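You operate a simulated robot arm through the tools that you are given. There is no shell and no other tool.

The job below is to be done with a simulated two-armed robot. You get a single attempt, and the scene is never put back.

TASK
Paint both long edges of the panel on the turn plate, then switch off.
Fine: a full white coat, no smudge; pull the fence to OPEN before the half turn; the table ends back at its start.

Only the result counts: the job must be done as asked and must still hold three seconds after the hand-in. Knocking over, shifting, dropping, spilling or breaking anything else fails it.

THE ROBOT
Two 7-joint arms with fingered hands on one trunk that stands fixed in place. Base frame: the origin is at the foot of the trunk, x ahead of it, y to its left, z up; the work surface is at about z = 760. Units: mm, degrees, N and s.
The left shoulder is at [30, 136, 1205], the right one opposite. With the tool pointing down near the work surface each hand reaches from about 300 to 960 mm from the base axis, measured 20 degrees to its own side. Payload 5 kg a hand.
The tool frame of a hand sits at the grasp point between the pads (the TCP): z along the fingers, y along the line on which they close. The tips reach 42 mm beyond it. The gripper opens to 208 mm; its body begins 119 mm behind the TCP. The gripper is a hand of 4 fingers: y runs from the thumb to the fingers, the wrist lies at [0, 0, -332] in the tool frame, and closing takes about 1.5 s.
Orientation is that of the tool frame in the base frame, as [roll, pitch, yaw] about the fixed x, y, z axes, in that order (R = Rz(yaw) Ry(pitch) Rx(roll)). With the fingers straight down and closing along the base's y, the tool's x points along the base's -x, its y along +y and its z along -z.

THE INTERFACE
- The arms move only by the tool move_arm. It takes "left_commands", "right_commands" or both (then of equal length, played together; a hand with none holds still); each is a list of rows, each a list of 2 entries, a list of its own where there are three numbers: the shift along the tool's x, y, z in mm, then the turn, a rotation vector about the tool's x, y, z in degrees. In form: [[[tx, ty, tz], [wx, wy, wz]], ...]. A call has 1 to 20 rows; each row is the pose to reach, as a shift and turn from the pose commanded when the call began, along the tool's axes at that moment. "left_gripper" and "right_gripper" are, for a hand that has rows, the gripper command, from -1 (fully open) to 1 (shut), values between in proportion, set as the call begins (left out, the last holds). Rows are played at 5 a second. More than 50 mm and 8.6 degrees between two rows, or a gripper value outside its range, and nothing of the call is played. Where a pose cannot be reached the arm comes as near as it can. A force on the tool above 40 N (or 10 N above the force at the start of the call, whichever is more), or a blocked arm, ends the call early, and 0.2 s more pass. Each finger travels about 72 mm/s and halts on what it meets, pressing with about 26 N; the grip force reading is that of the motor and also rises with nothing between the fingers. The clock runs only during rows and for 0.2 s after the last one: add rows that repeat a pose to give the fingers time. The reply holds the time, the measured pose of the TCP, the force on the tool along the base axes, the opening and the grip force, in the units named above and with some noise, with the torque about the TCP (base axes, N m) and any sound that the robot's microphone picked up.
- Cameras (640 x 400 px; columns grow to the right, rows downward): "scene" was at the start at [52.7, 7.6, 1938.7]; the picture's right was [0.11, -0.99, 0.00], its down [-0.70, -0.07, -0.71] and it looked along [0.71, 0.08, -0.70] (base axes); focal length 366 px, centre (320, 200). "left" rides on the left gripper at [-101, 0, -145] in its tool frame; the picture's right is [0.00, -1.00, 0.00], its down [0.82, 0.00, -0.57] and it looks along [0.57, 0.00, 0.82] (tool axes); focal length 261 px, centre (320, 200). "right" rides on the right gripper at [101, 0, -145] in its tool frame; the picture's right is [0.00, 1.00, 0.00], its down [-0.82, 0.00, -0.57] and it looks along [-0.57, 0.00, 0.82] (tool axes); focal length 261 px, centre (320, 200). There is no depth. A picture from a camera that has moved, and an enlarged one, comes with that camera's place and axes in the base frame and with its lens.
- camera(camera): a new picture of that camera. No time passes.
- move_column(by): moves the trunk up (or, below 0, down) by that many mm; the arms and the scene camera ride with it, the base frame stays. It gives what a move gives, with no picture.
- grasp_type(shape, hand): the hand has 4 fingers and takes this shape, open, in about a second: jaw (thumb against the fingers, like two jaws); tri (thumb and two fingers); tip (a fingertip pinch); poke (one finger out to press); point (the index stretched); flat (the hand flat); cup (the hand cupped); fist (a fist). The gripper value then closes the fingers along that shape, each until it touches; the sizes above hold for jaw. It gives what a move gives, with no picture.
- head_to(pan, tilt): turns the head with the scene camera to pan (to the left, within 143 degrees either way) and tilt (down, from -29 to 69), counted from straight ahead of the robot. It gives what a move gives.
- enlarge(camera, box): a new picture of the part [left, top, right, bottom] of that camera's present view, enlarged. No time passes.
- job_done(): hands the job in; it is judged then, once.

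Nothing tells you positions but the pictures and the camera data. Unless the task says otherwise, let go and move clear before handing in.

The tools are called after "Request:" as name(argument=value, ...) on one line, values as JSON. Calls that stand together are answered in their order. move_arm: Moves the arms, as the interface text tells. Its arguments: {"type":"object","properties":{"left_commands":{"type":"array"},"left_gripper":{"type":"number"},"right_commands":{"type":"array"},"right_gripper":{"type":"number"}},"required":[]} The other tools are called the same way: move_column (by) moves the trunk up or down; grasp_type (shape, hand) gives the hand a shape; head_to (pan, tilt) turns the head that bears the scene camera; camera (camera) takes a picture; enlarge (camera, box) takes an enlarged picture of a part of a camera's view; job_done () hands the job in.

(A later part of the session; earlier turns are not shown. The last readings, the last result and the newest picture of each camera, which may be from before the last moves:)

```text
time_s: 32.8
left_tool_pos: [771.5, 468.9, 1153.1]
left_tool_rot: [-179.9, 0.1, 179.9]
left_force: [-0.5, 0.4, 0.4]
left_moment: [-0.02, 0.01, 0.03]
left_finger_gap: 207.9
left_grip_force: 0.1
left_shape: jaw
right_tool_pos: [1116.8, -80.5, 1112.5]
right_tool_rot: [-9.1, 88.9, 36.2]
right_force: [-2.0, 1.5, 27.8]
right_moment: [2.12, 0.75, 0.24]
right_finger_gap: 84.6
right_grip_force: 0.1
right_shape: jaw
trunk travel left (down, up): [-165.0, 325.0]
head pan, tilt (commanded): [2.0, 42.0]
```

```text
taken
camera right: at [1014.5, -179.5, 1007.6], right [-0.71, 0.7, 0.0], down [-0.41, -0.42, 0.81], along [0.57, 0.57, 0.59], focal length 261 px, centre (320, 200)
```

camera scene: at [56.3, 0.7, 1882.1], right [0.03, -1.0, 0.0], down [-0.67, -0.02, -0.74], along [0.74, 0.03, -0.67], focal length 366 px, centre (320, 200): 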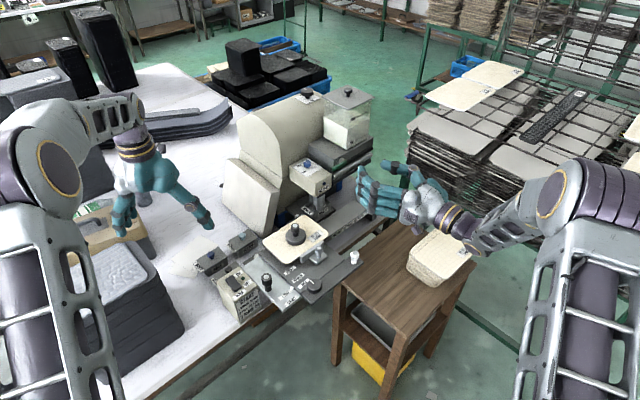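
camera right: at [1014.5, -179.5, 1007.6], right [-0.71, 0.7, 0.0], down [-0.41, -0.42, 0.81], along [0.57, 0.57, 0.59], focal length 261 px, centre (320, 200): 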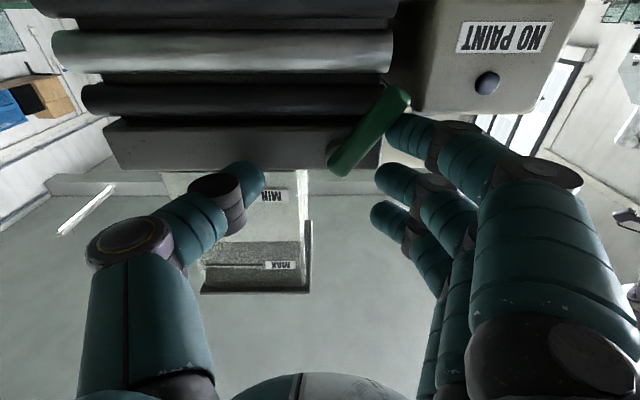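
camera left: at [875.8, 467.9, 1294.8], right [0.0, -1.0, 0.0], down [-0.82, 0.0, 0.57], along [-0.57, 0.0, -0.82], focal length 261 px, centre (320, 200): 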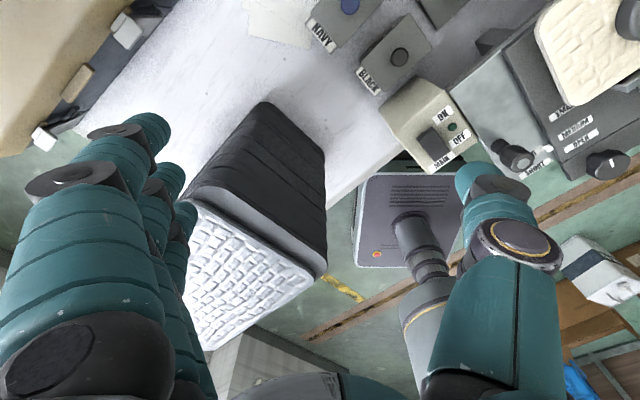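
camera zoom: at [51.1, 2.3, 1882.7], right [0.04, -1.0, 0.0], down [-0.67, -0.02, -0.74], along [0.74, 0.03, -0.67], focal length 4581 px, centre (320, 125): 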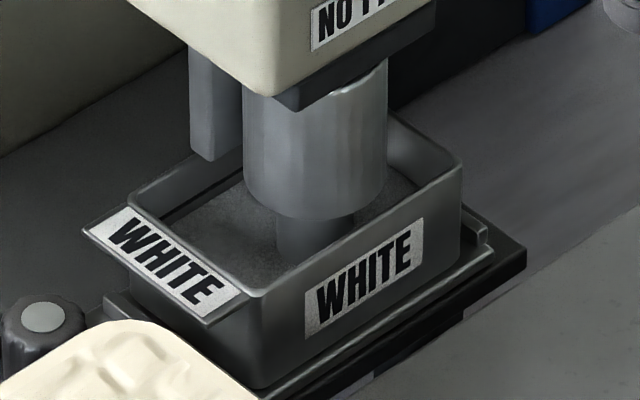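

A 28 N upward force has appeared at the index fingertip, so either the lever has reached its limit or the finger touches the head's edge. I'll ease off a few millimetres and look closely.

Request:
move_arm(right_commands=[[[-10, 2, 0], [0, 0, 0]], [[-10, 2, 0], [0, 0, 0]]])

Request:
enlarge(camera="right", box=[300, 40, 500, 180])

Request:
enlarge(camera="scene", box=[295, 150, 365, 222])

```text
time_s: 33.4
left_tool_pos: [773.6, 468.2, 1150.9]
left_tool_rot: [-179.9, -0.1, 179.9]
left_force: [-0.4, -0.6, 0.0]
left_moment: [0.02, 0.02, -0.01]
left_finger_gap: 207.8
left_grip_force: 0.1
left_shape: jaw
right_tool_pos: [1115.1, -77.7, 1113.1]
right_tool_rot: [-6.4, 89.5, 38.9]
right_force: [0.1, 2.0, 12.2]
right_moment: [0.96, 0.23, -0.06]
right_finger_gap: 84.1
right_grip_force: 0.0
right_shape: jaw
trunk travel left (down, up): [-165.0, 325.0]
head pan, tilt (commanded): [2.0, 42.0]
```

```text
2.86 times, centred on (400, 110) of right
camera zoom: at [1012.5, -178.9, 1010.0], right [-0.71, 0.7, 0.0], down [-0.4, -0.41, 0.82], along [0.58, 0.58, 0.58], focal length 745 px, centre (91, 457)
```

zoom: 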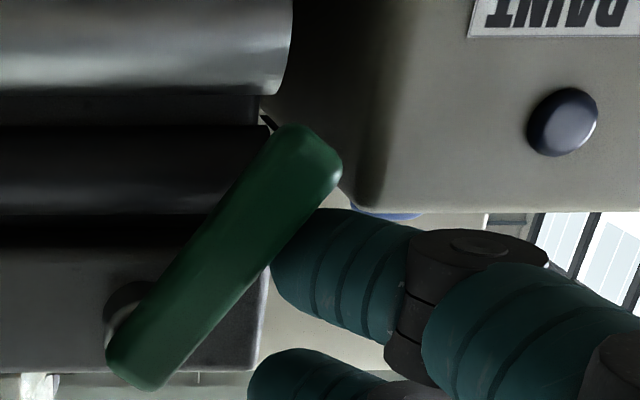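

```text
5.56 times, centred on (330, 186) of scene
camera zoom: at [53.7, 2.1, 1882.2], right [0.03, -1.0, 0.0], down [-0.67, -0.02, -0.74], along [0.74, 0.03, -0.67], focal length 2036 px, centre (264, 278)
```

zoom: 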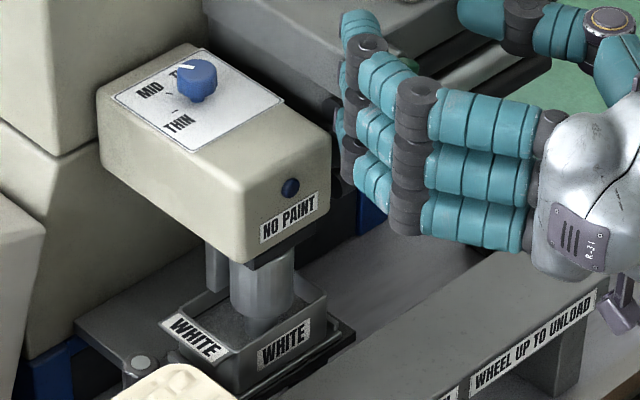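

The finger was resting on the head's top edge, whose front turns out to lie at the same depth as the lever. I'll lift, shift toward the pivot by about 10–15 mm and press the lever further down along its arc.

Request:
move_arm(right_commands=[[[-12, 0, -4], [0, 0, 0]], [[-12, -9, -4], [0, 0, 0]], [[-5, -11, -4], [0, 0, 0]], [[2, -14, -4], [0, 0, 0]]])

Request:
enlarge(camera="right", box=[300, 40, 500, 180])

Request:
enlarge(camera="scene", box=[295, 190, 345, 222])

```text
time_s: 34.4
left_tool_pos: [774.5, 468.0, 1151.5]
left_tool_rot: [180.0, 0.0, 179.9]
left_force: [0.2, 0.3, -0.1]
left_moment: [0.05, 0.04, -0.01]
left_finger_gap: 207.9
left_grip_force: 0.0
left_shape: jaw
right_tool_pos: [1124.4, -91.1, 1109.9]
right_tool_rot: [5.3, 89.6, 50.6]
right_force: [-0.4, 0.7, 0.4]
right_moment: [0.02, 0.04, 0.04]
right_finger_gap: 83.9
right_grip_force: 0.0
right_shape: jaw
trunk travel left (down, up): [-165.0, 325.0]
head pan, tilt (commanded): [2.0, 42.0]
```

```text
2.86 times, centred on (400, 110) of right
camera zoom: at [1020.1, -191.9, 1007.0], right [-0.71, 0.71, 0.01], down [-0.4, -0.41, 0.82], along [0.58, 0.58, 0.58], focal length 745 px, centre (91, 457)
```

zoom: 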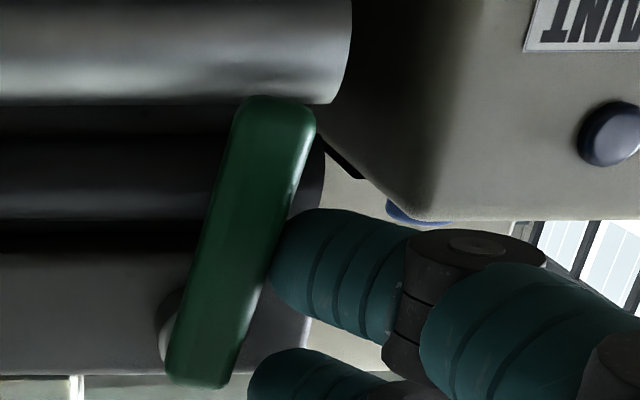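

```text
12.50 times, centred on (320, 206) of scene
camera zoom: at [55.4, 1.7, 1882.2], right [0.03, -1.0, 0.0], down [-0.67, -0.02, -0.74], along [0.74, 0.03, -0.67], focal length 4581 px, centre (320, 125)
```

zoom: 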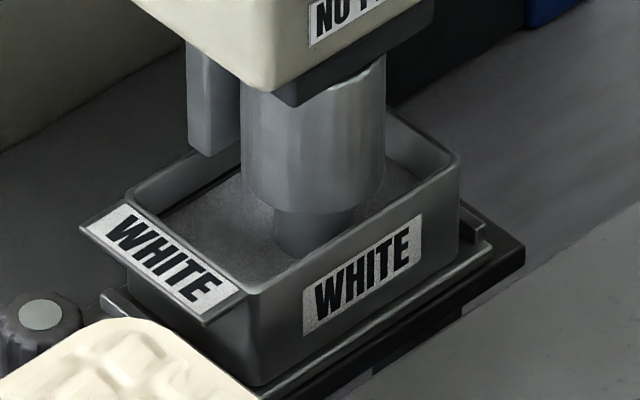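

The lever is now at about 75 degrees and the cup is still dry. I'll press it on to vertical.

Request:
move_arm(right_commands=[[[5, -6, 0], [0, 0, 0]], [[9, -12, 0], [0, 0, 0]]])

Request:
enlarge(camera="right", box=[300, 40, 500, 180])

Request:
enlarge(camera="scene", box=[295, 190, 345, 222])

```text
time_s: 35.0
left_tool_pos: [772.0, 467.8, 1152.4]
left_tool_rot: [-179.9, 0.1, 179.9]
left_force: [-0.2, 0.2, -0.3]
left_moment: [-0.02, -0.07, 0.02]
left_finger_gap: 207.8
left_grip_force: 0.2
left_shape: jaw
right_tool_pos: [1130.4, -99.0, 1105.2]
right_tool_rot: [-7.5, 89.4, 37.9]
right_force: [-8.8, 4.3, 7.5]
right_moment: [0.63, 0.39, 0.4]
right_finger_gap: 87.1
right_grip_force: 0.1
right_shape: jaw
trunk travel left (down, up): [-165.0, 325.0]
head pan, tilt (commanded): [2.0, 42.0]
```

```text
2.86 times, centred on (400, 110) of right
camera zoom: at [1028.0, -198.3, 1001.7], right [-0.71, 0.7, 0.0], down [-0.41, -0.41, 0.81], along [0.57, 0.58, 0.58], focal length 745 px, centre (91, 457)
```

zoom: 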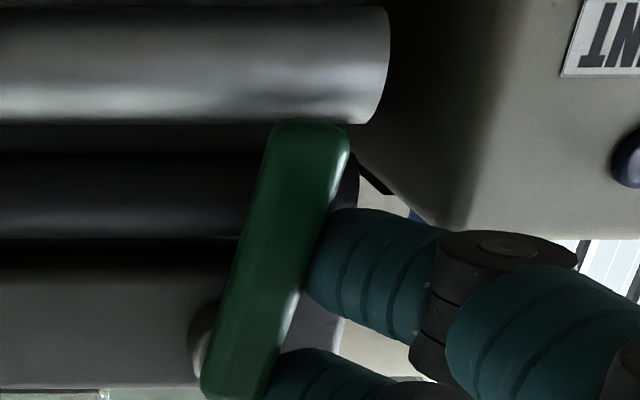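

```text
12.50 times, centred on (320, 206) of scene
camera zoom: at [52.7, 2.6, 1882.4], right [0.04, -1.0, 0.0], down [-0.67, -0.02, -0.74], along [0.74, 0.03, -0.67], focal length 4581 px, centre (320, 125)
```

zoom: 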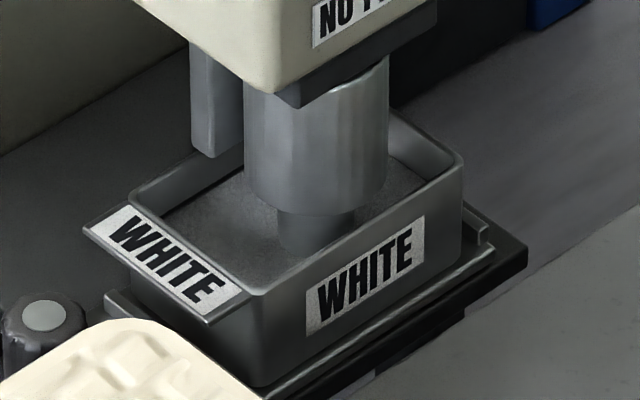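

The grey surface in the cup has risen between the last two pictures, so paint is flowing. I'll zoom in tightly on the cup to find the line relative to the level (no time passes).

Request:
enlarge(camera="scene", box=[304, 197, 334, 216])

```text
16.00 times, centred on (319, 206) of scene
camera zoom: at [52.7, 2.6, 1882.4], right [0.04, -1.0, 0.0], down [-0.67, -0.02, -0.74], along [0.74, 0.03, -0.67], focal length 5864 px, centre (336, 96)
```

zoom: 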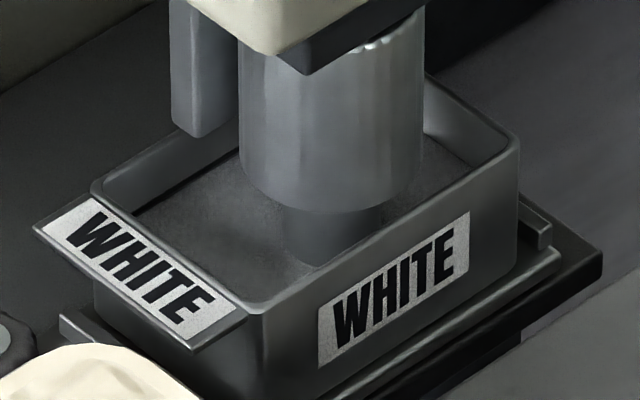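

I need to judge the level against the line now; I'll take an even tighter crop of the cup's back wall.

Request:
enlarge(camera="scene", box=[306, 199, 322, 211])

Request:
enlarge(camera="scene", box=[316, 198, 336, 212])

Request:
camera(camera="left")

```text
16.00 times, centred on (314, 205) of scene
camera zoom: at [52.7, 2.6, 1882.4], right [0.04, -1.0, 0.0], down [-0.67, -0.02, -0.74], along [0.74, 0.03, -0.67], focal length 5864 px, centre (416, 120)
```

zoom: 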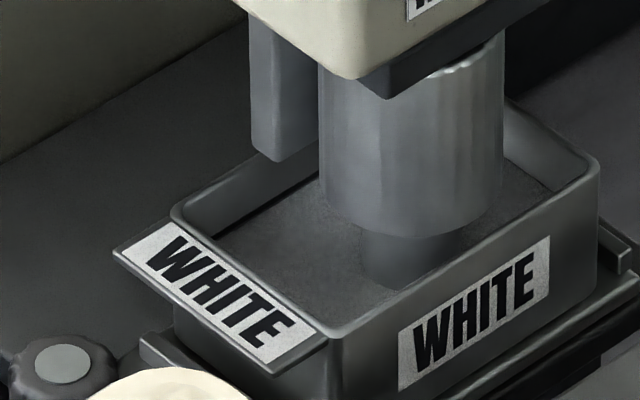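

```text
16.00 times, centred on (326, 205) of scene
camera zoom: at [52.7, 2.6, 1882.4], right [0.04, -1.0, 0.0], down [-0.67, -0.02, -0.74], along [0.74, 0.03, -0.67], focal length 5864 px, centre (224, 120)
```

zoom: 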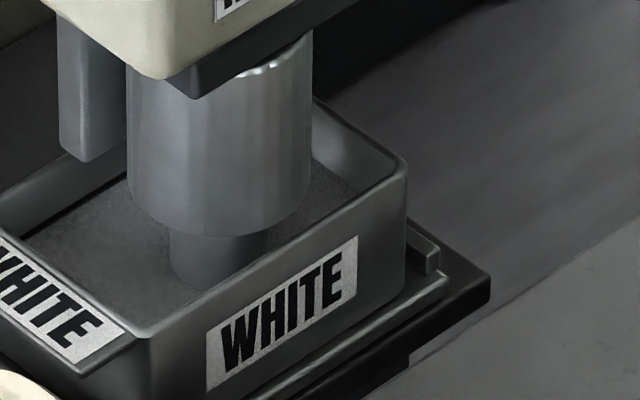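

```text
taken
camera left: at [873.1, 469.8, 1296.0], right [0.0, -1.0, 0.0], down [-0.82, 0.0, 0.57], along [-0.57, 0.0, -0.82], focal length 261 px, centre (320, 200)
```

left: 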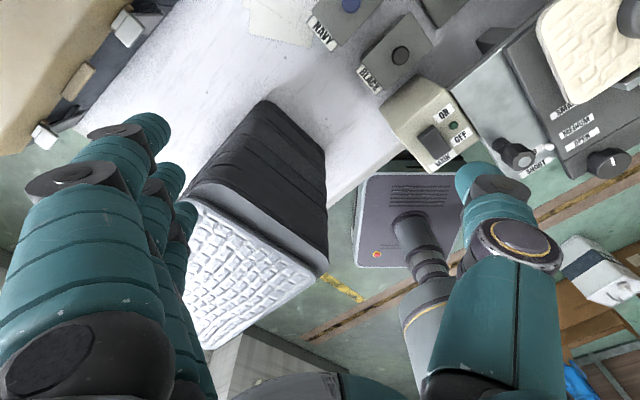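

I'm not certain the surface is really rising, so I'll take a short step (backing the hand off the lever, which I need anyway for closing) and compare the cup again.

Request:
move_arm(right_commands=[[[0, 2, -35], [0, 0, 0]]])

Request:
enlarge(camera="scene", box=[306, 199, 322, 211])

Request:
camera(camera="right")

```text
time_s: 35.4
left_tool_pos: [774.5, 465.4, 1153.4]
left_tool_rot: [180.0, 0.2, 179.9]
left_force: [-1.1, -0.9, 0.8]
left_moment: [0.19, -0.06, 0.02]
left_finger_gap: 208.1
left_grip_force: 0.1
left_shape: jaw
right_tool_pos: [1103.5, -124.2, 1103.1]
right_tool_rot: [-0.6, 89.6, 44.6]
right_force: [-1.1, 1.1, 0.5]
right_moment: [-0.04, -0.02, -0.1]
right_finger_gap: 83.7
right_grip_force: 0.0
right_shape: jaw
trunk travel left (down, up): [-165.0, 325.0]
head pan, tilt (commanded): [2.0, 42.0]
```

```text
16.00 times, centred on (314, 205) of scene
camera zoom: at [53.4, -0.6, 1882.4], right [0.03, -1.0, 0.0], down [-0.67, -0.02, -0.74], along [0.74, 0.03, -0.67], focal length 5864 px, centre (416, 120)
```

zoom: 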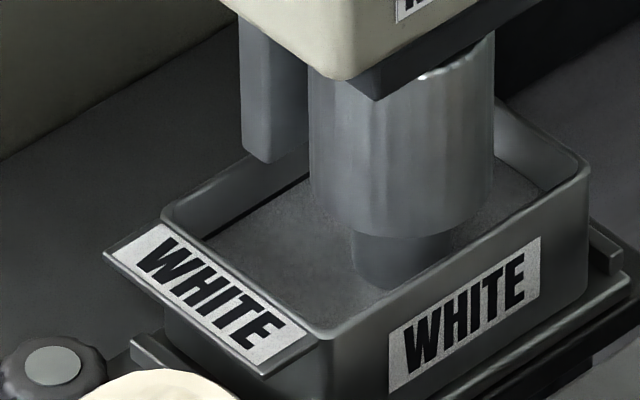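

```text
taken
camera right: at [1002.1, -225.2, 999.0], right [-0.71, 0.7, 0.0], down [-0.41, -0.41, 0.82], along [0.58, 0.58, 0.58], focal length 261 px, centre (320, 200)
```

right: 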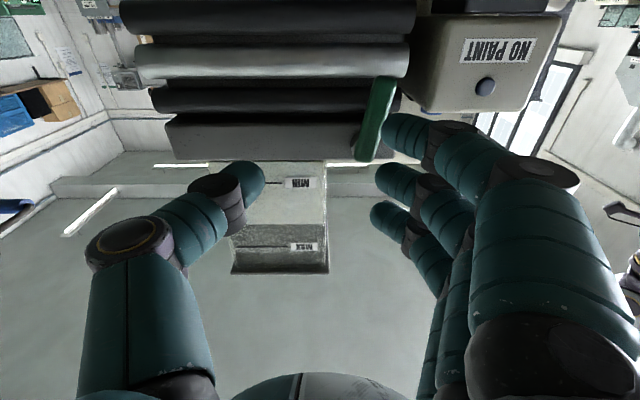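

No visible change over 0.4 s, so the flow is slow or not yet started. I'll move the hand to the closing side (to the right of the hanging lever) and compare the cup again.

Request:
move_arm(right_commands=[[[10, -26, 0], [0, 0, 0]], [[20, -52, 0], [0, 0, 0]], [[20, -52, 0], [0, 0, 0]]])

Request:
enlarge(camera="scene", box=[306, 199, 322, 211])

Request:
camera(camera="right")

Request:
enlarge(camera="scene", box=[300, 80, 390, 180])

```text
time_s: 36.2
left_tool_pos: [772.1, 470.0, 1150.5]
left_tool_rot: [180.0, 0.0, -180.0]
left_force: [-0.4, -0.3, -0.3]
left_moment: [-0.03, -0.06, -0.03]
left_finger_gap: 208.0
left_grip_force: 0.1
left_shape: jaw
right_tool_pos: [1135.9, -154.2, 1085.6]
right_tool_rot: [-1.6, 89.5, 43.7]
right_force: [0.0, -0.6, -0.6]
right_moment: [-0.02, 0.03, -0.03]
right_finger_gap: 83.6
right_grip_force: 0.1
right_shape: jaw
right hand out of reach, approached as far as the arm can: row 2, 3
trunk travel left (down, up): [-165.0, 325.0]
head pan, tilt (commanded): [2.0, 42.0]
```

```text
16.00 times, centred on (314, 205) of scene
camera zoom: at [54.3, 2.4, 1882.4], right [0.04, -1.0, 0.0], down [-0.67, -0.02, -0.74], along [0.74, 0.03, -0.67], focal length 5864 px, centre (416, 120)
```

zoom: 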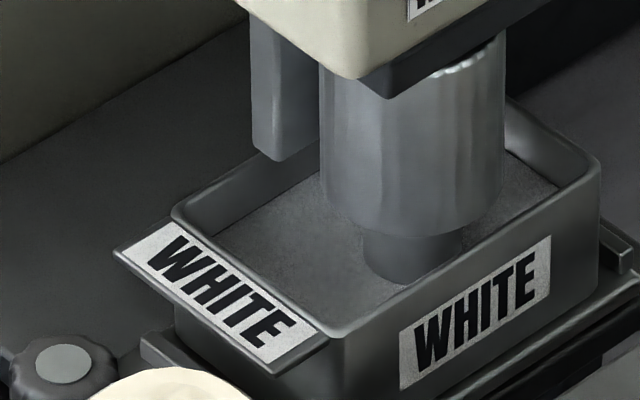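

```text
taken
camera right: at [1033.8, -254.4, 981.9], right [-0.71, 0.7, 0.0], down [-0.4, -0.41, 0.82], along [0.58, 0.58, 0.58], focal length 261 px, centre (320, 200)
```

right: 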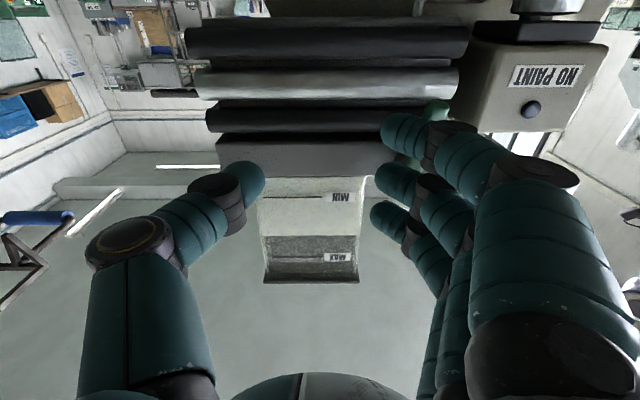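

```text
4.00 times, centred on (345, 130) of scene
camera zoom: at [54.3, 2.4, 1882.4], right [0.04, -1.0, 0.0], down [-0.67, -0.02, -0.74], along [0.74, 0.03, -0.67], focal length 1466 px, centre (220, 480)
```

zoom: 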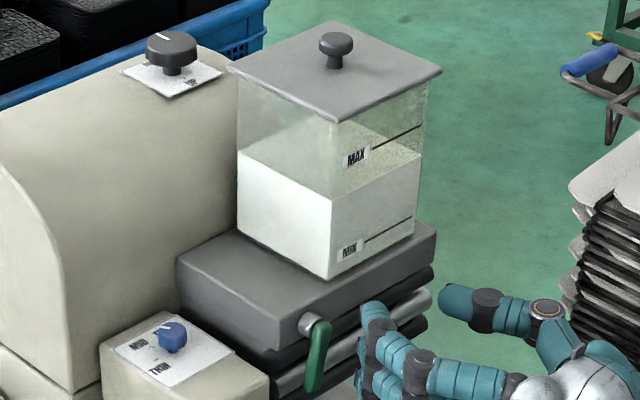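

The dark line on the back wall has just been covered, so the level has reached the line and the tank level has dropped: I must close now. I'll drop the hand so the top finger pushes the hanging lever from its right side, then sweep left and up to close it.

Request:
move_arm(right_commands=[[[50, 0, 0], [0, 0, 0]], [[62, 0, 38], [0, 0, 0]], [[62, 34, 38], [0, 0, 0]], [[56, 48, 38], [0, 0, 0]], [[46, 57, 38], [0, 0, 0]], [[42, 60, 38], [0, 0, 0]]])

Request:
enlarge(camera="scene", box=[306, 199, 322, 211])

Request:
camera(camera="right")

Request:
enlarge(camera="scene", box=[280, 130, 380, 215])

```text
time_s: 37.6
left_tool_pos: [774.7, 468.1, 1150.2]
left_tool_rot: [-180.0, 0.0, 179.9]
left_force: [0.9, 0.6, 0.2]
left_moment: [0.02, 0.0, 0.04]
left_finger_gap: 207.7
left_grip_force: 0.1
left_shape: jaw
right_tool_pos: [1123.7, -83.3, 1042.3]
right_tool_rot: [5.9, 89.6, 51.0]
right_force: [1.7, -0.6, -5.9]
right_moment: [-0.31, -0.06, -0.06]
right_finger_gap: 82.4
right_grip_force: 0.2
right_shape: jaw
right hand out of reach, approached as far as the arm can: row 1, 2, 3
trunk travel left (down, up): [-165.0, 325.0]
head pan, tilt (commanded): [2.0, 42.0]
```

```text
16.00 times, centred on (314, 205) of scene
camera zoom: at [56.4, 1.9, 1882.1], right [0.04, -1.0, 0.0], down [-0.67, -0.02, -0.74], along [0.74, 0.03, -0.67], focal length 5864 px, centre (416, 120)
```

zoom: 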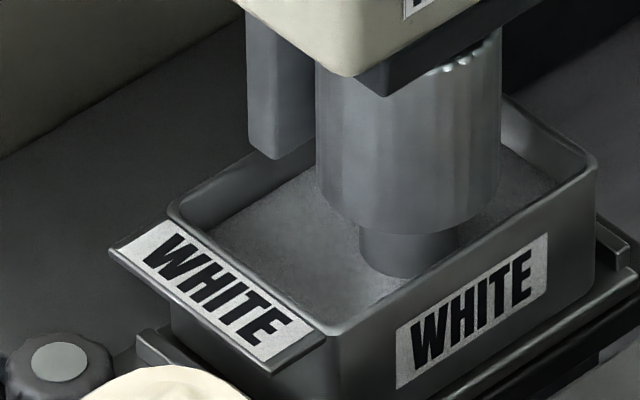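

```text
taken
camera right: at [1021.1, -184.6, 938.6], right [-0.71, 0.7, 0.01], down [-0.4, -0.41, 0.82], along [0.58, 0.58, 0.58], focal length 261 px, centre (320, 200)
```

right: 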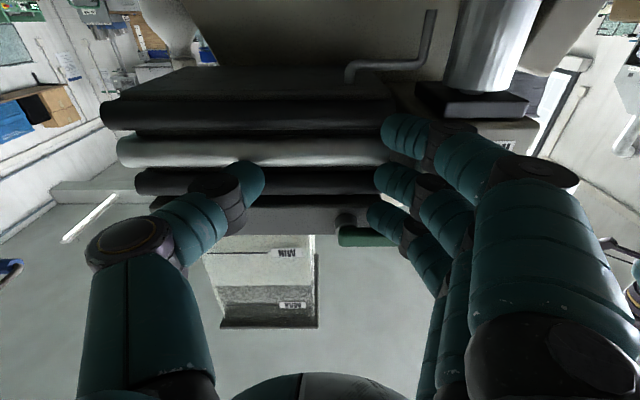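

```text
4.71 times, centred on (330, 172) of scene
camera zoom: at [56.4, 1.9, 1882.1], right [0.04, -1.0, 0.0], down [-0.67, -0.02, -0.74], along [0.74, 0.03, -0.67], focal length 1724 px, centre (273, 329)
```

zoom: 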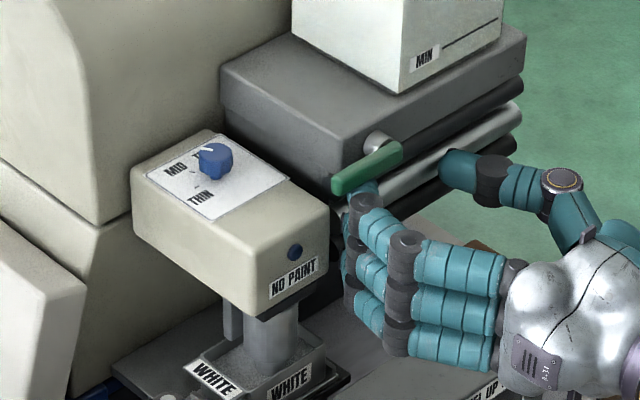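

The lever is back to horizontal, pressed lightly against its closed stop. I'll hold briefly and compare the level to be sure the flow has stopped.

Request:
move_arm(right_commands=[[[-2, 0, 0], [0, 0, 0]], [[-2, 0, 0], [0, 0, 0]], [[-2, 0, 0], [0, 0, 0]]])

Request:
enlarge(camera="scene", box=[306, 199, 322, 211])

Request:
enlarge(camera="right", box=[300, 180, 460, 280])

```text
time_s: 38.4
left_tool_pos: [775.1, 468.0, 1151.1]
left_tool_rot: [-179.9, 0.0, 179.9]
left_force: [-0.4, -0.7, -0.1]
left_moment: [0.02, 0.0, 0.02]
left_finger_gap: 207.9
left_grip_force: 0.1
left_shape: jaw
right_tool_pos: [1124.9, -85.1, 1042.4]
right_tool_rot: [9.2, 89.7, 54.4]
right_force: [-0.3, -2.0, -14.9]
right_moment: [-0.8, -0.34, 0.11]
right_finger_gap: 82.3
right_grip_force: 0.0
right_shape: jaw
trunk travel left (down, up): [-165.0, 325.0]
head pan, tilt (commanded): [2.0, 42.0]
```

```text
16.00 times, centred on (314, 205) of scene
camera zoom: at [56.7, 1.6, 1882.1], right [0.03, -1.0, 0.0], down [-0.67, -0.02, -0.74], along [0.74, 0.03, -0.67], focal length 5864 px, centre (416, 120)
```

zoom: 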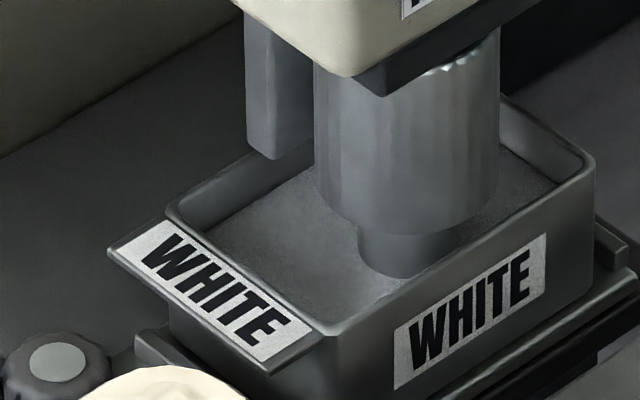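

```text
4.00 times, centred on (380, 230) of right
camera zoom: at [1021.4, -184.9, 939.8], right [-0.71, 0.71, 0.01], down [-0.4, -0.41, 0.82], along [0.58, 0.58, 0.58], focal length 1043 px, centre (80, 80)
```

zoom: 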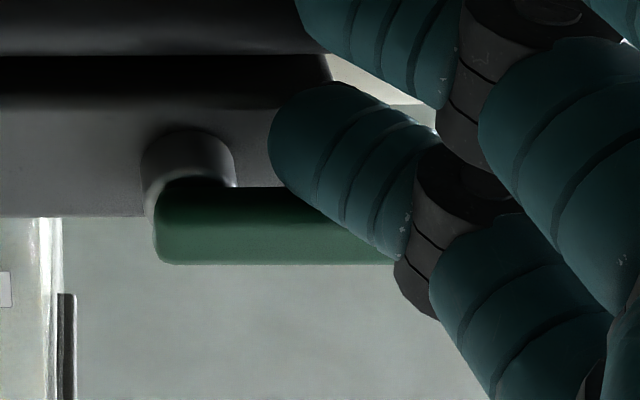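

The lever is against its closed stop and the level no longer changes. I'll release the lever, back the hand straight out, and then inspect the cup from the front.

Request:
move_arm(right_commands=[[[5, 0, -2], [0, 0, 0]], [[6, 0, -30], [0, 0, 0]], [[6, 0, -70], [0, 0, 0]], [[-20, -10, -110], [0, 0, 0]], [[-60, -20, -140], [0, 0, 0]], [[-100, -20, -160], [0, 0, 0]], [[-140, -20, -180], [0, 0, 0]]])

Request:
enlarge(camera="scene", box=[260, 80, 420, 220])

```text
refused: row 5 steps farther than a row can; nothing moved
```

```text
2.86 times, centred on (340, 150) of scene
camera zoom: at [56.7, 1.6, 1882.1], right [0.03, -1.0, 0.0], down [-0.67, -0.02, -0.74], along [0.74, 0.03, -0.67], focal length 1047 px, centre (263, 343)
```

zoom: 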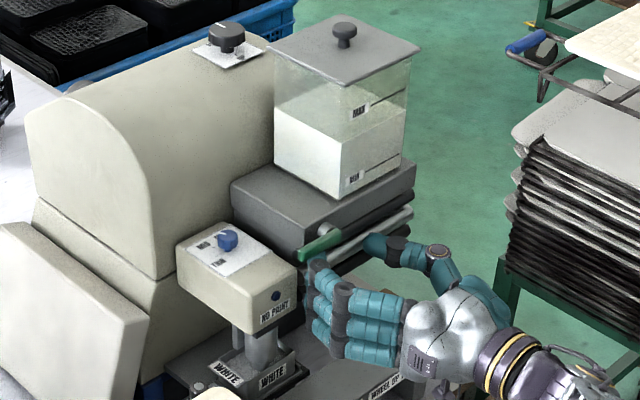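

The call was refused for one over-long step; nothing moved and the lever is still held closed. I'll repeat the withdrawal with shorter steps.

Request:
move_arm(right_commands=[[[5, 0, -2], [0, 0, 0]], [[6, 0, -30], [0, 0, 0]], [[6, 0, -70], [0, 0, 0]], [[-10, -8, -110], [0, 0, 0]], [[-45, -16, -135], [0, 0, 0]], [[-85, -20, -155], [0, 0, 0]], [[-125, -20, -175], [0, 0, 0]], [[-160, -20, -190], [0, 0, 0]]])

Request:
enlarge(camera="scene", box=[260, 80, 420, 220])

```text
time_s: 40.2
left_tool_pos: [773.3, 468.9, 1151.4]
left_tool_rot: [180.0, 0.0, 179.9]
left_force: [-1.0, 0.1, 0.3]
left_moment: [-0.04, -0.05, 0.01]
left_finger_gap: 207.6
left_grip_force: 0.0
left_shape: jaw
right_tool_pos: [998.6, -230.7, 1203.2]
right_tool_rot: [0.4, 89.7, 45.7]
right_force: [-0.8, 0.8, -2.0]
right_moment: [0.13, -0.16, -0.16]
right_finger_gap: 83.3
right_grip_force: 0.0
right_shape: jaw
trunk travel left (down, up): [-165.0, 325.0]
head pan, tilt (commanded): [2.0, 42.0]
```

```text
2.86 times, centred on (340, 150) of scene
camera zoom: at [53.6, 1.9, 1882.3], right [0.04, -1.0, 0.0], down [-0.67, -0.02, -0.74], along [0.74, 0.03, -0.67], focal length 1047 px, centre (263, 343)
```

zoom: 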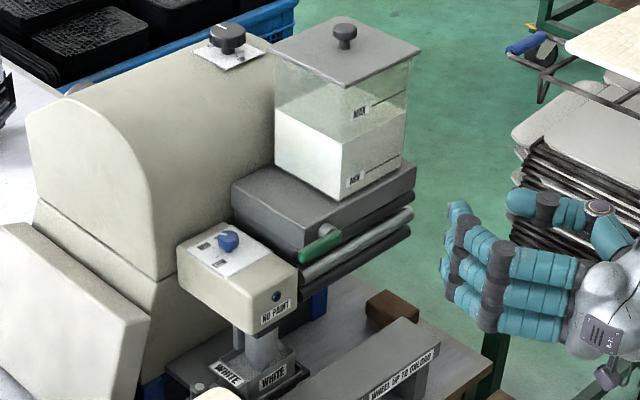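

The lever stayed closed and the hand is clear. I'll tilt the right hand back to the earlier frontal viewpoint to inspect the level against the line.

Request:
move_arm(right_commands=[[[1, 25, 1], [0, 7.4, 0]], [[2, 49, 2], [0, 14.7, 0]], [[3, 74, 3], [0, 22, 0]], [[4, 98, 4], [0, 29.4, 0]], [[5, 123, 5], [0, 36.8, 0]], [[5, 147, 5], [0, 44.1, 0]]])

Request:
enlarge(camera="right", box=[260, 20, 360, 110])

Request:
camera(camera="right")

```text
time_s: 41.6
left_tool_pos: [773.3, 470.1, 1150.2]
left_tool_rot: [-179.8, -0.1, 179.9]
left_force: [-1.0, 1.8, -0.3]
left_moment: [-0.3, -0.11, -0.03]
left_finger_gap: 207.9
left_grip_force: 0.1
left_shape: jaw
right_tool_pos: [901.5, -124.5, 1199.7]
right_tool_rot: [-179.7, 46.1, -134.9]
right_force: [-0.1, -0.3, 0.2]
right_moment: [0.02, -0.04, -0.01]
right_finger_gap: 83.0
right_grip_force: 0.0
right_shape: jaw
trunk travel left (down, up): [-165.0, 325.0]
head pan, tilt (commanded): [2.0, 42.0]
```

```text
4.44 times, centred on (310, 65) of right
camera zoom: at [776.7, -246.8, 1224.9], right [-0.71, 0.71, 0.0], down [0.11, 0.11, 0.99], along [0.7, 0.7, -0.16], focal length 1158 px, centre (364, 800)
```

zoom: 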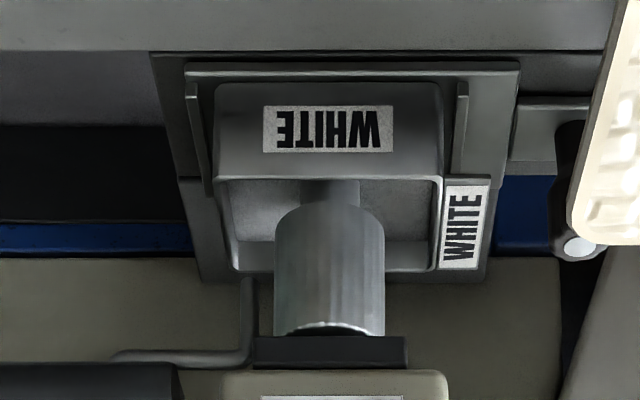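

```text
taken
camera right: at [776.7, -246.8, 1224.9], right [-0.71, 0.71, 0.0], down [0.11, 0.11, 0.99], along [0.7, 0.7, -0.16], focal length 261 px, centre (320, 200)
```

right: 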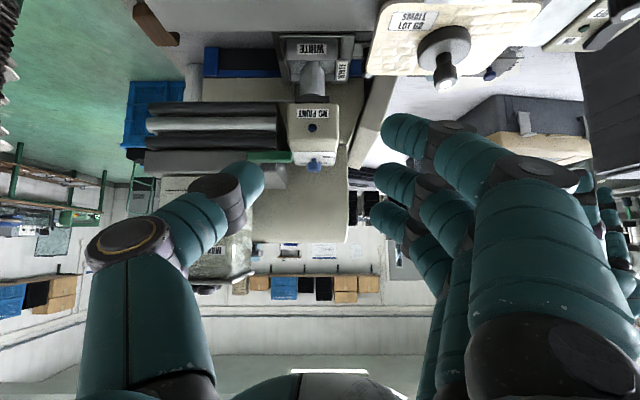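

The paint now just covers the line, so the cup is filled to the line and the valve is shut. Next is MAIN ON with the left hand; I'll look at the switch box closely from the left camera.

Request:
enlarge(camera="left", box=[370, 70, 520, 190])

Request:
enlarge(camera="scene", box=[205, 250, 285, 330])

```text
3.33 times, centred on (445, 130) of left
camera zoom: at [874.1, 471.0, 1294.7], right [0.0, -1.0, 0.0], down [-0.82, 0.0, 0.57], along [-0.57, 0.0, -0.82], focal length 869 px, centre (-97, 433)
```

zoom: 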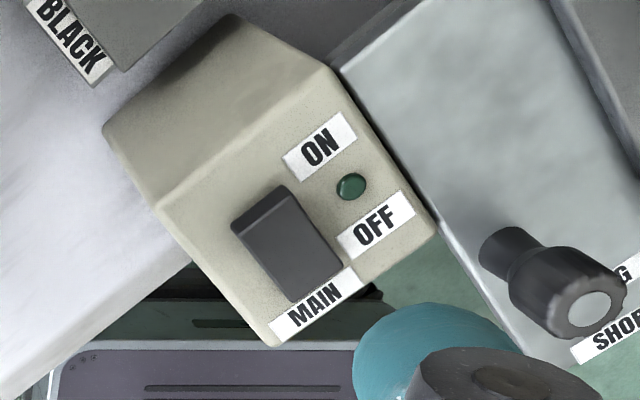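

```text
5.00 times, centred on (245, 290) of scene
camera zoom: at [53.9, 4.3, 1882.3], right [0.03, -1.0, 0.0], down [-0.67, -0.02, -0.74], along [0.74, 0.03, -0.67], focal length 1832 px, centre (695, -250)
```

zoom: 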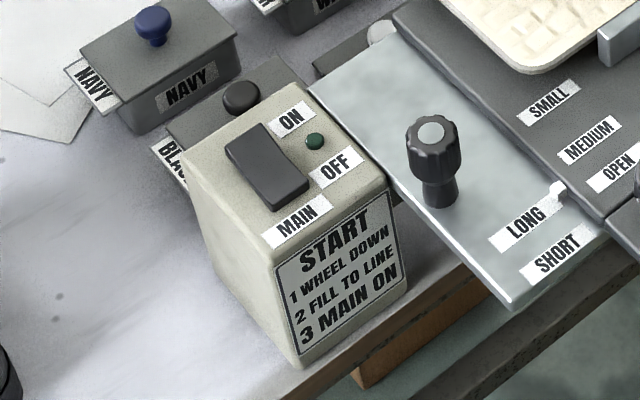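

The rocker's ON end (raised, far side) is at about (738, 313, 931) and the OFF end is pressed. I want a single fingertip for it, so I'll test the left hand's "poke" shape fully open in free air.

Request:
grasp_type(hand="left", shape="poke")

Request:
camera(camera="left")

Request:
enlarge(camera="scene", box=[60, 80, 260, 260])

```text
time_s: 42.5
left_tool_pos: [773.5, 468.3, 1150.9]
left_tool_rot: [-179.8, 0.0, 180.0]
left_force: [0.1, 0.5, 0.5]
left_moment: [-0.03, 0.01, -0.02]
left_finger_gap: 0.1
left_grip_force: 0.1
left_shape: poke
right_tool_pos: [901.2, -125.5, 1198.7]
right_tool_rot: [-179.9, 46.4, -134.7]
right_force: [-0.2, -0.1, 0.3]
right_moment: [0.0, 0.0, -0.02]
right_finger_gap: 83.3
right_grip_force: 0.0
right_shape: jaw
trunk travel left (down, up): [-165.0, 325.0]
head pan, tilt (commanded): [2.0, 42.0]
```

```text
taken
camera left: at [874.7, 469.3, 1295.0], right [0.0, -1.0, 0.0], down [-0.82, 0.0, 0.57], along [-0.57, 0.0, -0.82], focal length 261 px, centre (320, 200)
```

left: 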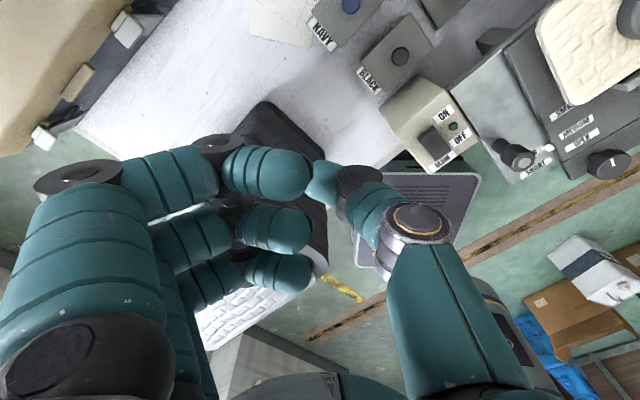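

```text
2.22 times, centred on (160, 170) of scene
camera zoom: at [54.8, 2.3, 1882.3], right [0.04, -1.0, 0.0], down [-0.67, -0.02, -0.74], along [0.74, 0.03, -0.67], focal length 814 px, centre (676, 267)
```

zoom: 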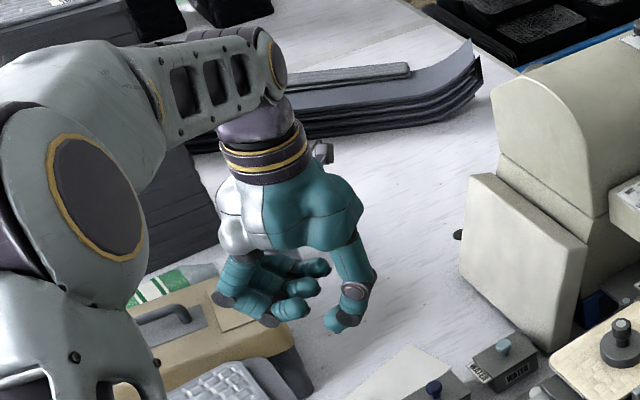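

In "poke" the thumb hangs as low as the finger, which isn't a clean point. I'll try "tip" (fingertip pinch) on the left hand and look again.

Request:
grasp_type(hand="left", shape="tip")

Request:
camera(camera="left")

Request:
enlarge(camera="scene", box=[60, 80, 260, 260])

```text
time_s: 43.4
left_tool_pos: [773.5, 468.0, 1151.6]
left_tool_rot: [-179.9, 0.0, 179.9]
left_force: [0.7, 0.7, -0.8]
left_moment: [-0.02, -0.04, 0.0]
left_finger_gap: 208.0
left_grip_force: 0.1
left_shape: tip
right_tool_pos: [901.3, -124.4, 1199.1]
right_tool_rot: [180.0, 46.4, -134.8]
right_force: [0.5, -0.6, 0.2]
right_moment: [0.0, -0.01, -0.04]
right_finger_gap: 83.1
right_grip_force: 0.1
right_shape: jaw
trunk travel left (down, up): [-165.0, 325.0]
head pan, tilt (commanded): [2.0, 42.0]
```

```text
taken
camera left: at [874.8, 469.1, 1295.0], right [0.0, -1.0, 0.0], down [-0.82, 0.0, 0.57], along [-0.57, 0.0, -0.82], focal length 261 px, centre (320, 200)
```

left: 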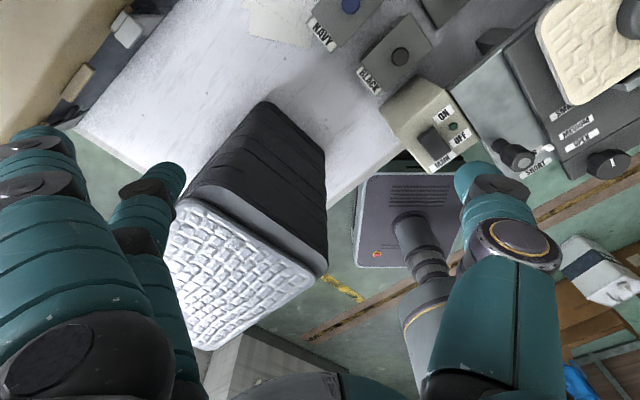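

```text
2.22 times, centred on (160, 170) of scene
camera zoom: at [54.9, 2.0, 1882.3], right [0.03, -1.0, 0.0], down [-0.67, -0.02, -0.74], along [0.74, 0.03, -0.67], focal length 814 px, centre (676, 267)
```

zoom: 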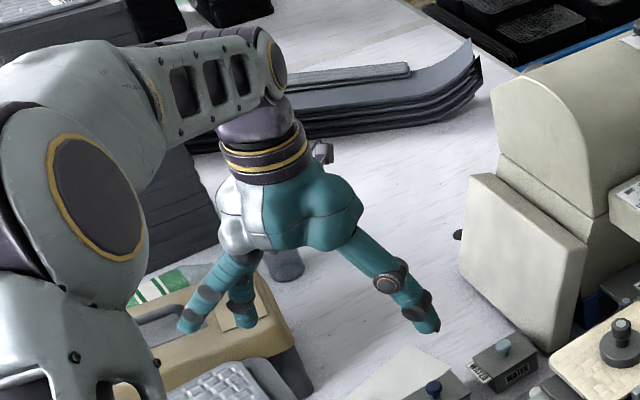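

"Tip" splays the fingers, so I'll use "jaw" open and tilt the left hand so that only the thumb is low; the other fingers stay high above everything. I'll bring the thumb above the rocker's ON end.

Request:
grasp_type(hand="left", shape="jaw")

Request:
move_arm(left_commands=[[[9, -16, 20], [-5, 0, 0]], [[18, -32, 40], [-10, 0, 0]], [[27, -48, 60], [-15, 0, 0]], [[35, -63, 80], [-20, 0, 0]], [[35, -63, 80], [-20, 0, 0]]], left_gripper=-1)

Request:
camera(camera="left")

Request:
enlarge(camera="scene", box=[120, 160, 320, 320])

```text
time_s: 44.3
left_tool_pos: [774.9, 468.5, 1150.1]
left_tool_rot: [180.0, 0.0, 179.8]
left_force: [0.0, -0.3, -0.2]
left_moment: [-0.01, -0.05, 0.01]
left_finger_gap: 207.8
left_grip_force: 0.0
left_shape: jaw
right_tool_pos: [902.9, -125.7, 1199.1]
right_tool_rot: [-179.9, 46.4, -134.8]
right_force: [0.0, -0.1, -0.3]
right_moment: [0.02, -0.01, -0.02]
right_finger_gap: 83.1
right_grip_force: 0.1
right_shape: jaw
trunk travel left (down, up): [-165.0, 325.0]
head pan, tilt (commanded): [2.0, 42.0]
```

```text
time_s: 45.5
left_tool_pos: [737.4, 404.5, 1073.5]
left_tool_rot: [160.1, 0.3, 180.0]
left_force: [2.3, -1.9, 11.7]
left_moment: [1.65, 0.47, -0.2]
left_finger_gap: 207.9
left_grip_force: 0.0
left_shape: jaw
right_tool_pos: [900.7, -125.7, 1200.4]
right_tool_rot: [-179.8, 46.4, -134.8]
right_force: [0.1, 1.0, 0.8]
right_moment: [-0.09, -0.01, -0.03]
right_finger_gap: 83.0
right_grip_force: 0.0
right_shape: jaw
trunk travel left (down, up): [-165.0, 325.0]
head pan, tilt (commanded): [2.0, 42.0]
```

```text
taken
camera left: at [839.1, 356.6, 1208.8], right [0.0, -0.94, -0.34], down [-0.82, -0.2, 0.53], along [-0.57, 0.28, -0.77], focal length 261 px, centre (320, 200)
```

left: 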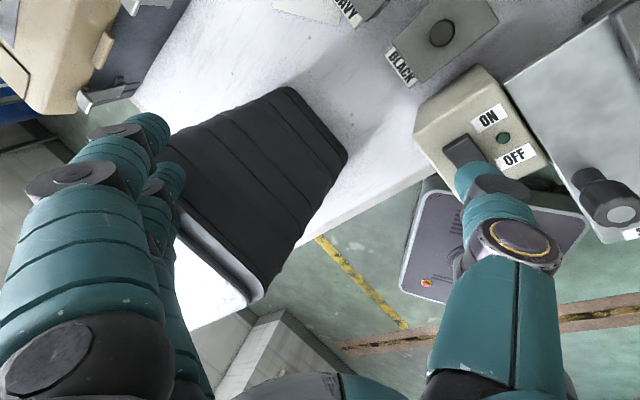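

```text
2.50 times, centred on (220, 240) of scene
camera zoom: at [53.2, 1.8, 1882.5], right [0.04, -1.0, 0.0], down [-0.67, -0.02, -0.74], along [0.74, 0.03, -0.67], focal length 916 px, centre (570, 100)
```

zoom: 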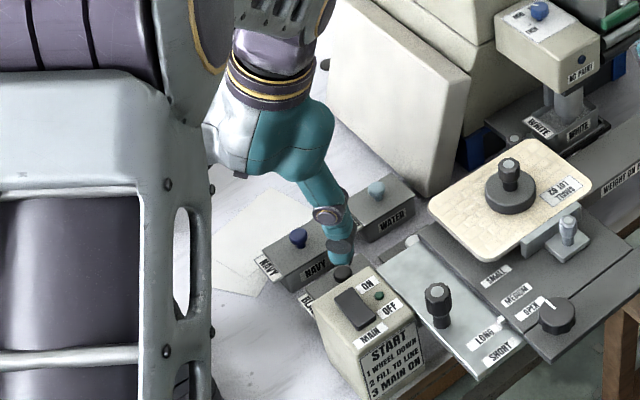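

The left fingers have touched the tall stack on the left (11.7 N upward at that side). I'll lift straight up at once and check the stack.

Request:
move_arm(left_commands=[[[0, -10, -28], [0, 0, 0]], [[0, -22, -60], [0, 0, 0]], [[0, -34, -94], [0, 0, 0]]])

Request:
camera(camera="left")

Request:
camera(camera="scene")

```text
time_s: 46.3
left_tool_pos: [739.1, 333.8, 1150.3]
left_tool_rot: [160.0, 0.0, -180.0]
left_force: [-0.6, -0.5, 0.9]
left_moment: [-0.01, -0.11, -0.01]
left_finger_gap: 208.0
left_grip_force: 0.1
left_shape: jaw
right_tool_pos: [902.4, -127.2, 1199.7]
right_tool_rot: [180.0, 46.5, -134.8]
right_force: [-0.9, -2.5, 0.4]
right_moment: [0.11, 0.0, 0.06]
right_finger_gap: 83.3
right_grip_force: 0.1
right_shape: jaw
trunk travel left (down, up): [-165.0, 325.0]
head pan, tilt (commanded): [2.0, 42.0]
```

```text
taken
camera left: at [839.5, 285.6, 1286.7], right [0.0, -0.94, -0.34], down [-0.82, -0.2, 0.54], along [-0.57, 0.28, -0.77], focal length 261 px, centre (320, 200)
```

left: 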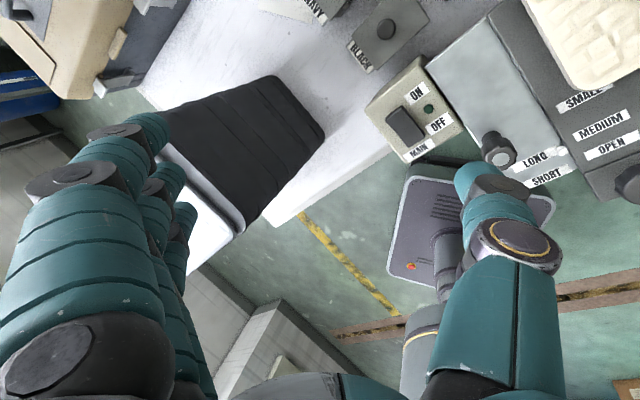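

```text
taken
camera scene: at [54.1, 0.3, 1882.3], right [0.04, -1.0, 0.0], down [-0.67, -0.02, -0.74], along [0.74, 0.03, -0.67], focal length 366 px, centre (320, 200)
```

scene: 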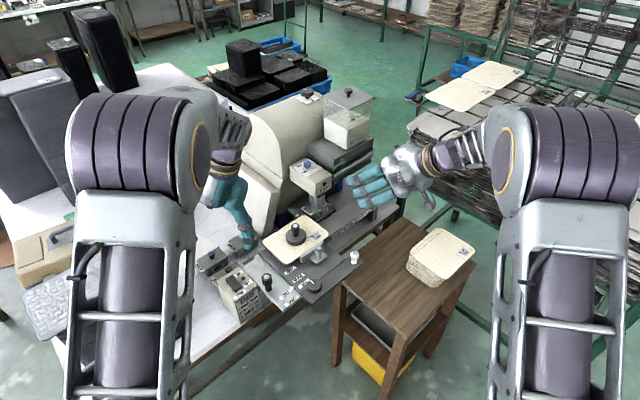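

The stack is where it was (its corners triangulate to the same place). I'll turn the left hand so its fingers point over the free area beyond the box instead, with the thumb above the rocker's ON end.

Request:
move_arm(left_commands=[[[-11, 3, 12], [0, -2.6, 7.05]], [[-21, 7, 24], [0, -5.1, 14.1]], [[-32, 10, 36], [0, -7.7, 21.15]], [[-42, 14, 48], [0, -10.3, 28.2]], [[-53, 17, 60], [0, -12.8, 35.25]], [[-64, 21, 71], [0, -15.4, 42.3]], [[-64, 21, 71], [0, -15.4, 42.3]]])

Request:
camera(camera="left")

Request:
enlarge(camera="scene", box=[120, 160, 320, 320])

```text
time_s: 47.9
left_tool_pos: [803.0, 383.1, 1090.7]
left_tool_rot: [160.0, 0.0, 134.8]
left_force: [0.0, -1.1, 0.5]
left_moment: [0.06, -0.01, -0.01]
left_finger_gap: 207.8
left_grip_force: 0.1
left_shape: jaw
right_tool_pos: [901.6, -126.4, 1198.2]
right_tool_rot: [-180.0, 46.4, -134.8]
right_force: [-0.5, 0.0, -0.3]
right_moment: [0.06, 0.0, 0.02]
right_finger_gap: 83.3
right_grip_force: 0.1
right_shape: jaw
trunk travel left (down, up): [-165.0, 325.0]
head pan, tilt (commanded): [2.0, 42.0]
```

```text
taken
camera left: at [838.8, 277.7, 1226.0], right [-0.66, -0.67, -0.34], down [-0.72, 0.44, 0.54], along [-0.21, 0.6, -0.77], focal length 261 px, centre (320, 200)
```

left: 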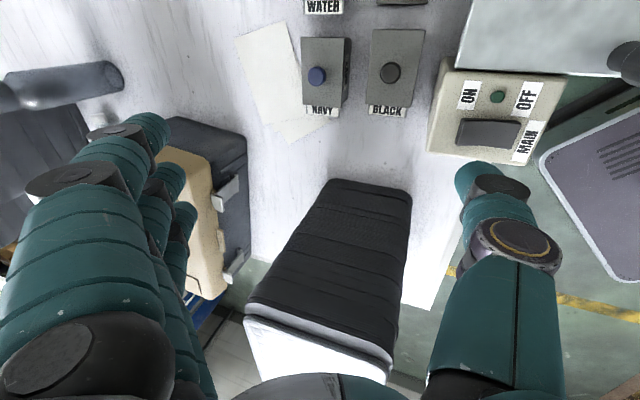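

```text
2.50 times, centred on (220, 240) of scene
camera zoom: at [54.5, 1.0, 1882.3], right [0.03, -1.0, 0.0], down [-0.67, -0.02, -0.74], along [0.74, 0.03, -0.67], focal length 916 px, centre (570, 100)
```

zoom: 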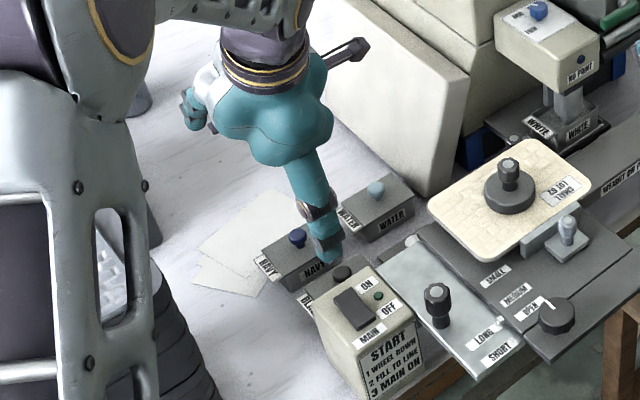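

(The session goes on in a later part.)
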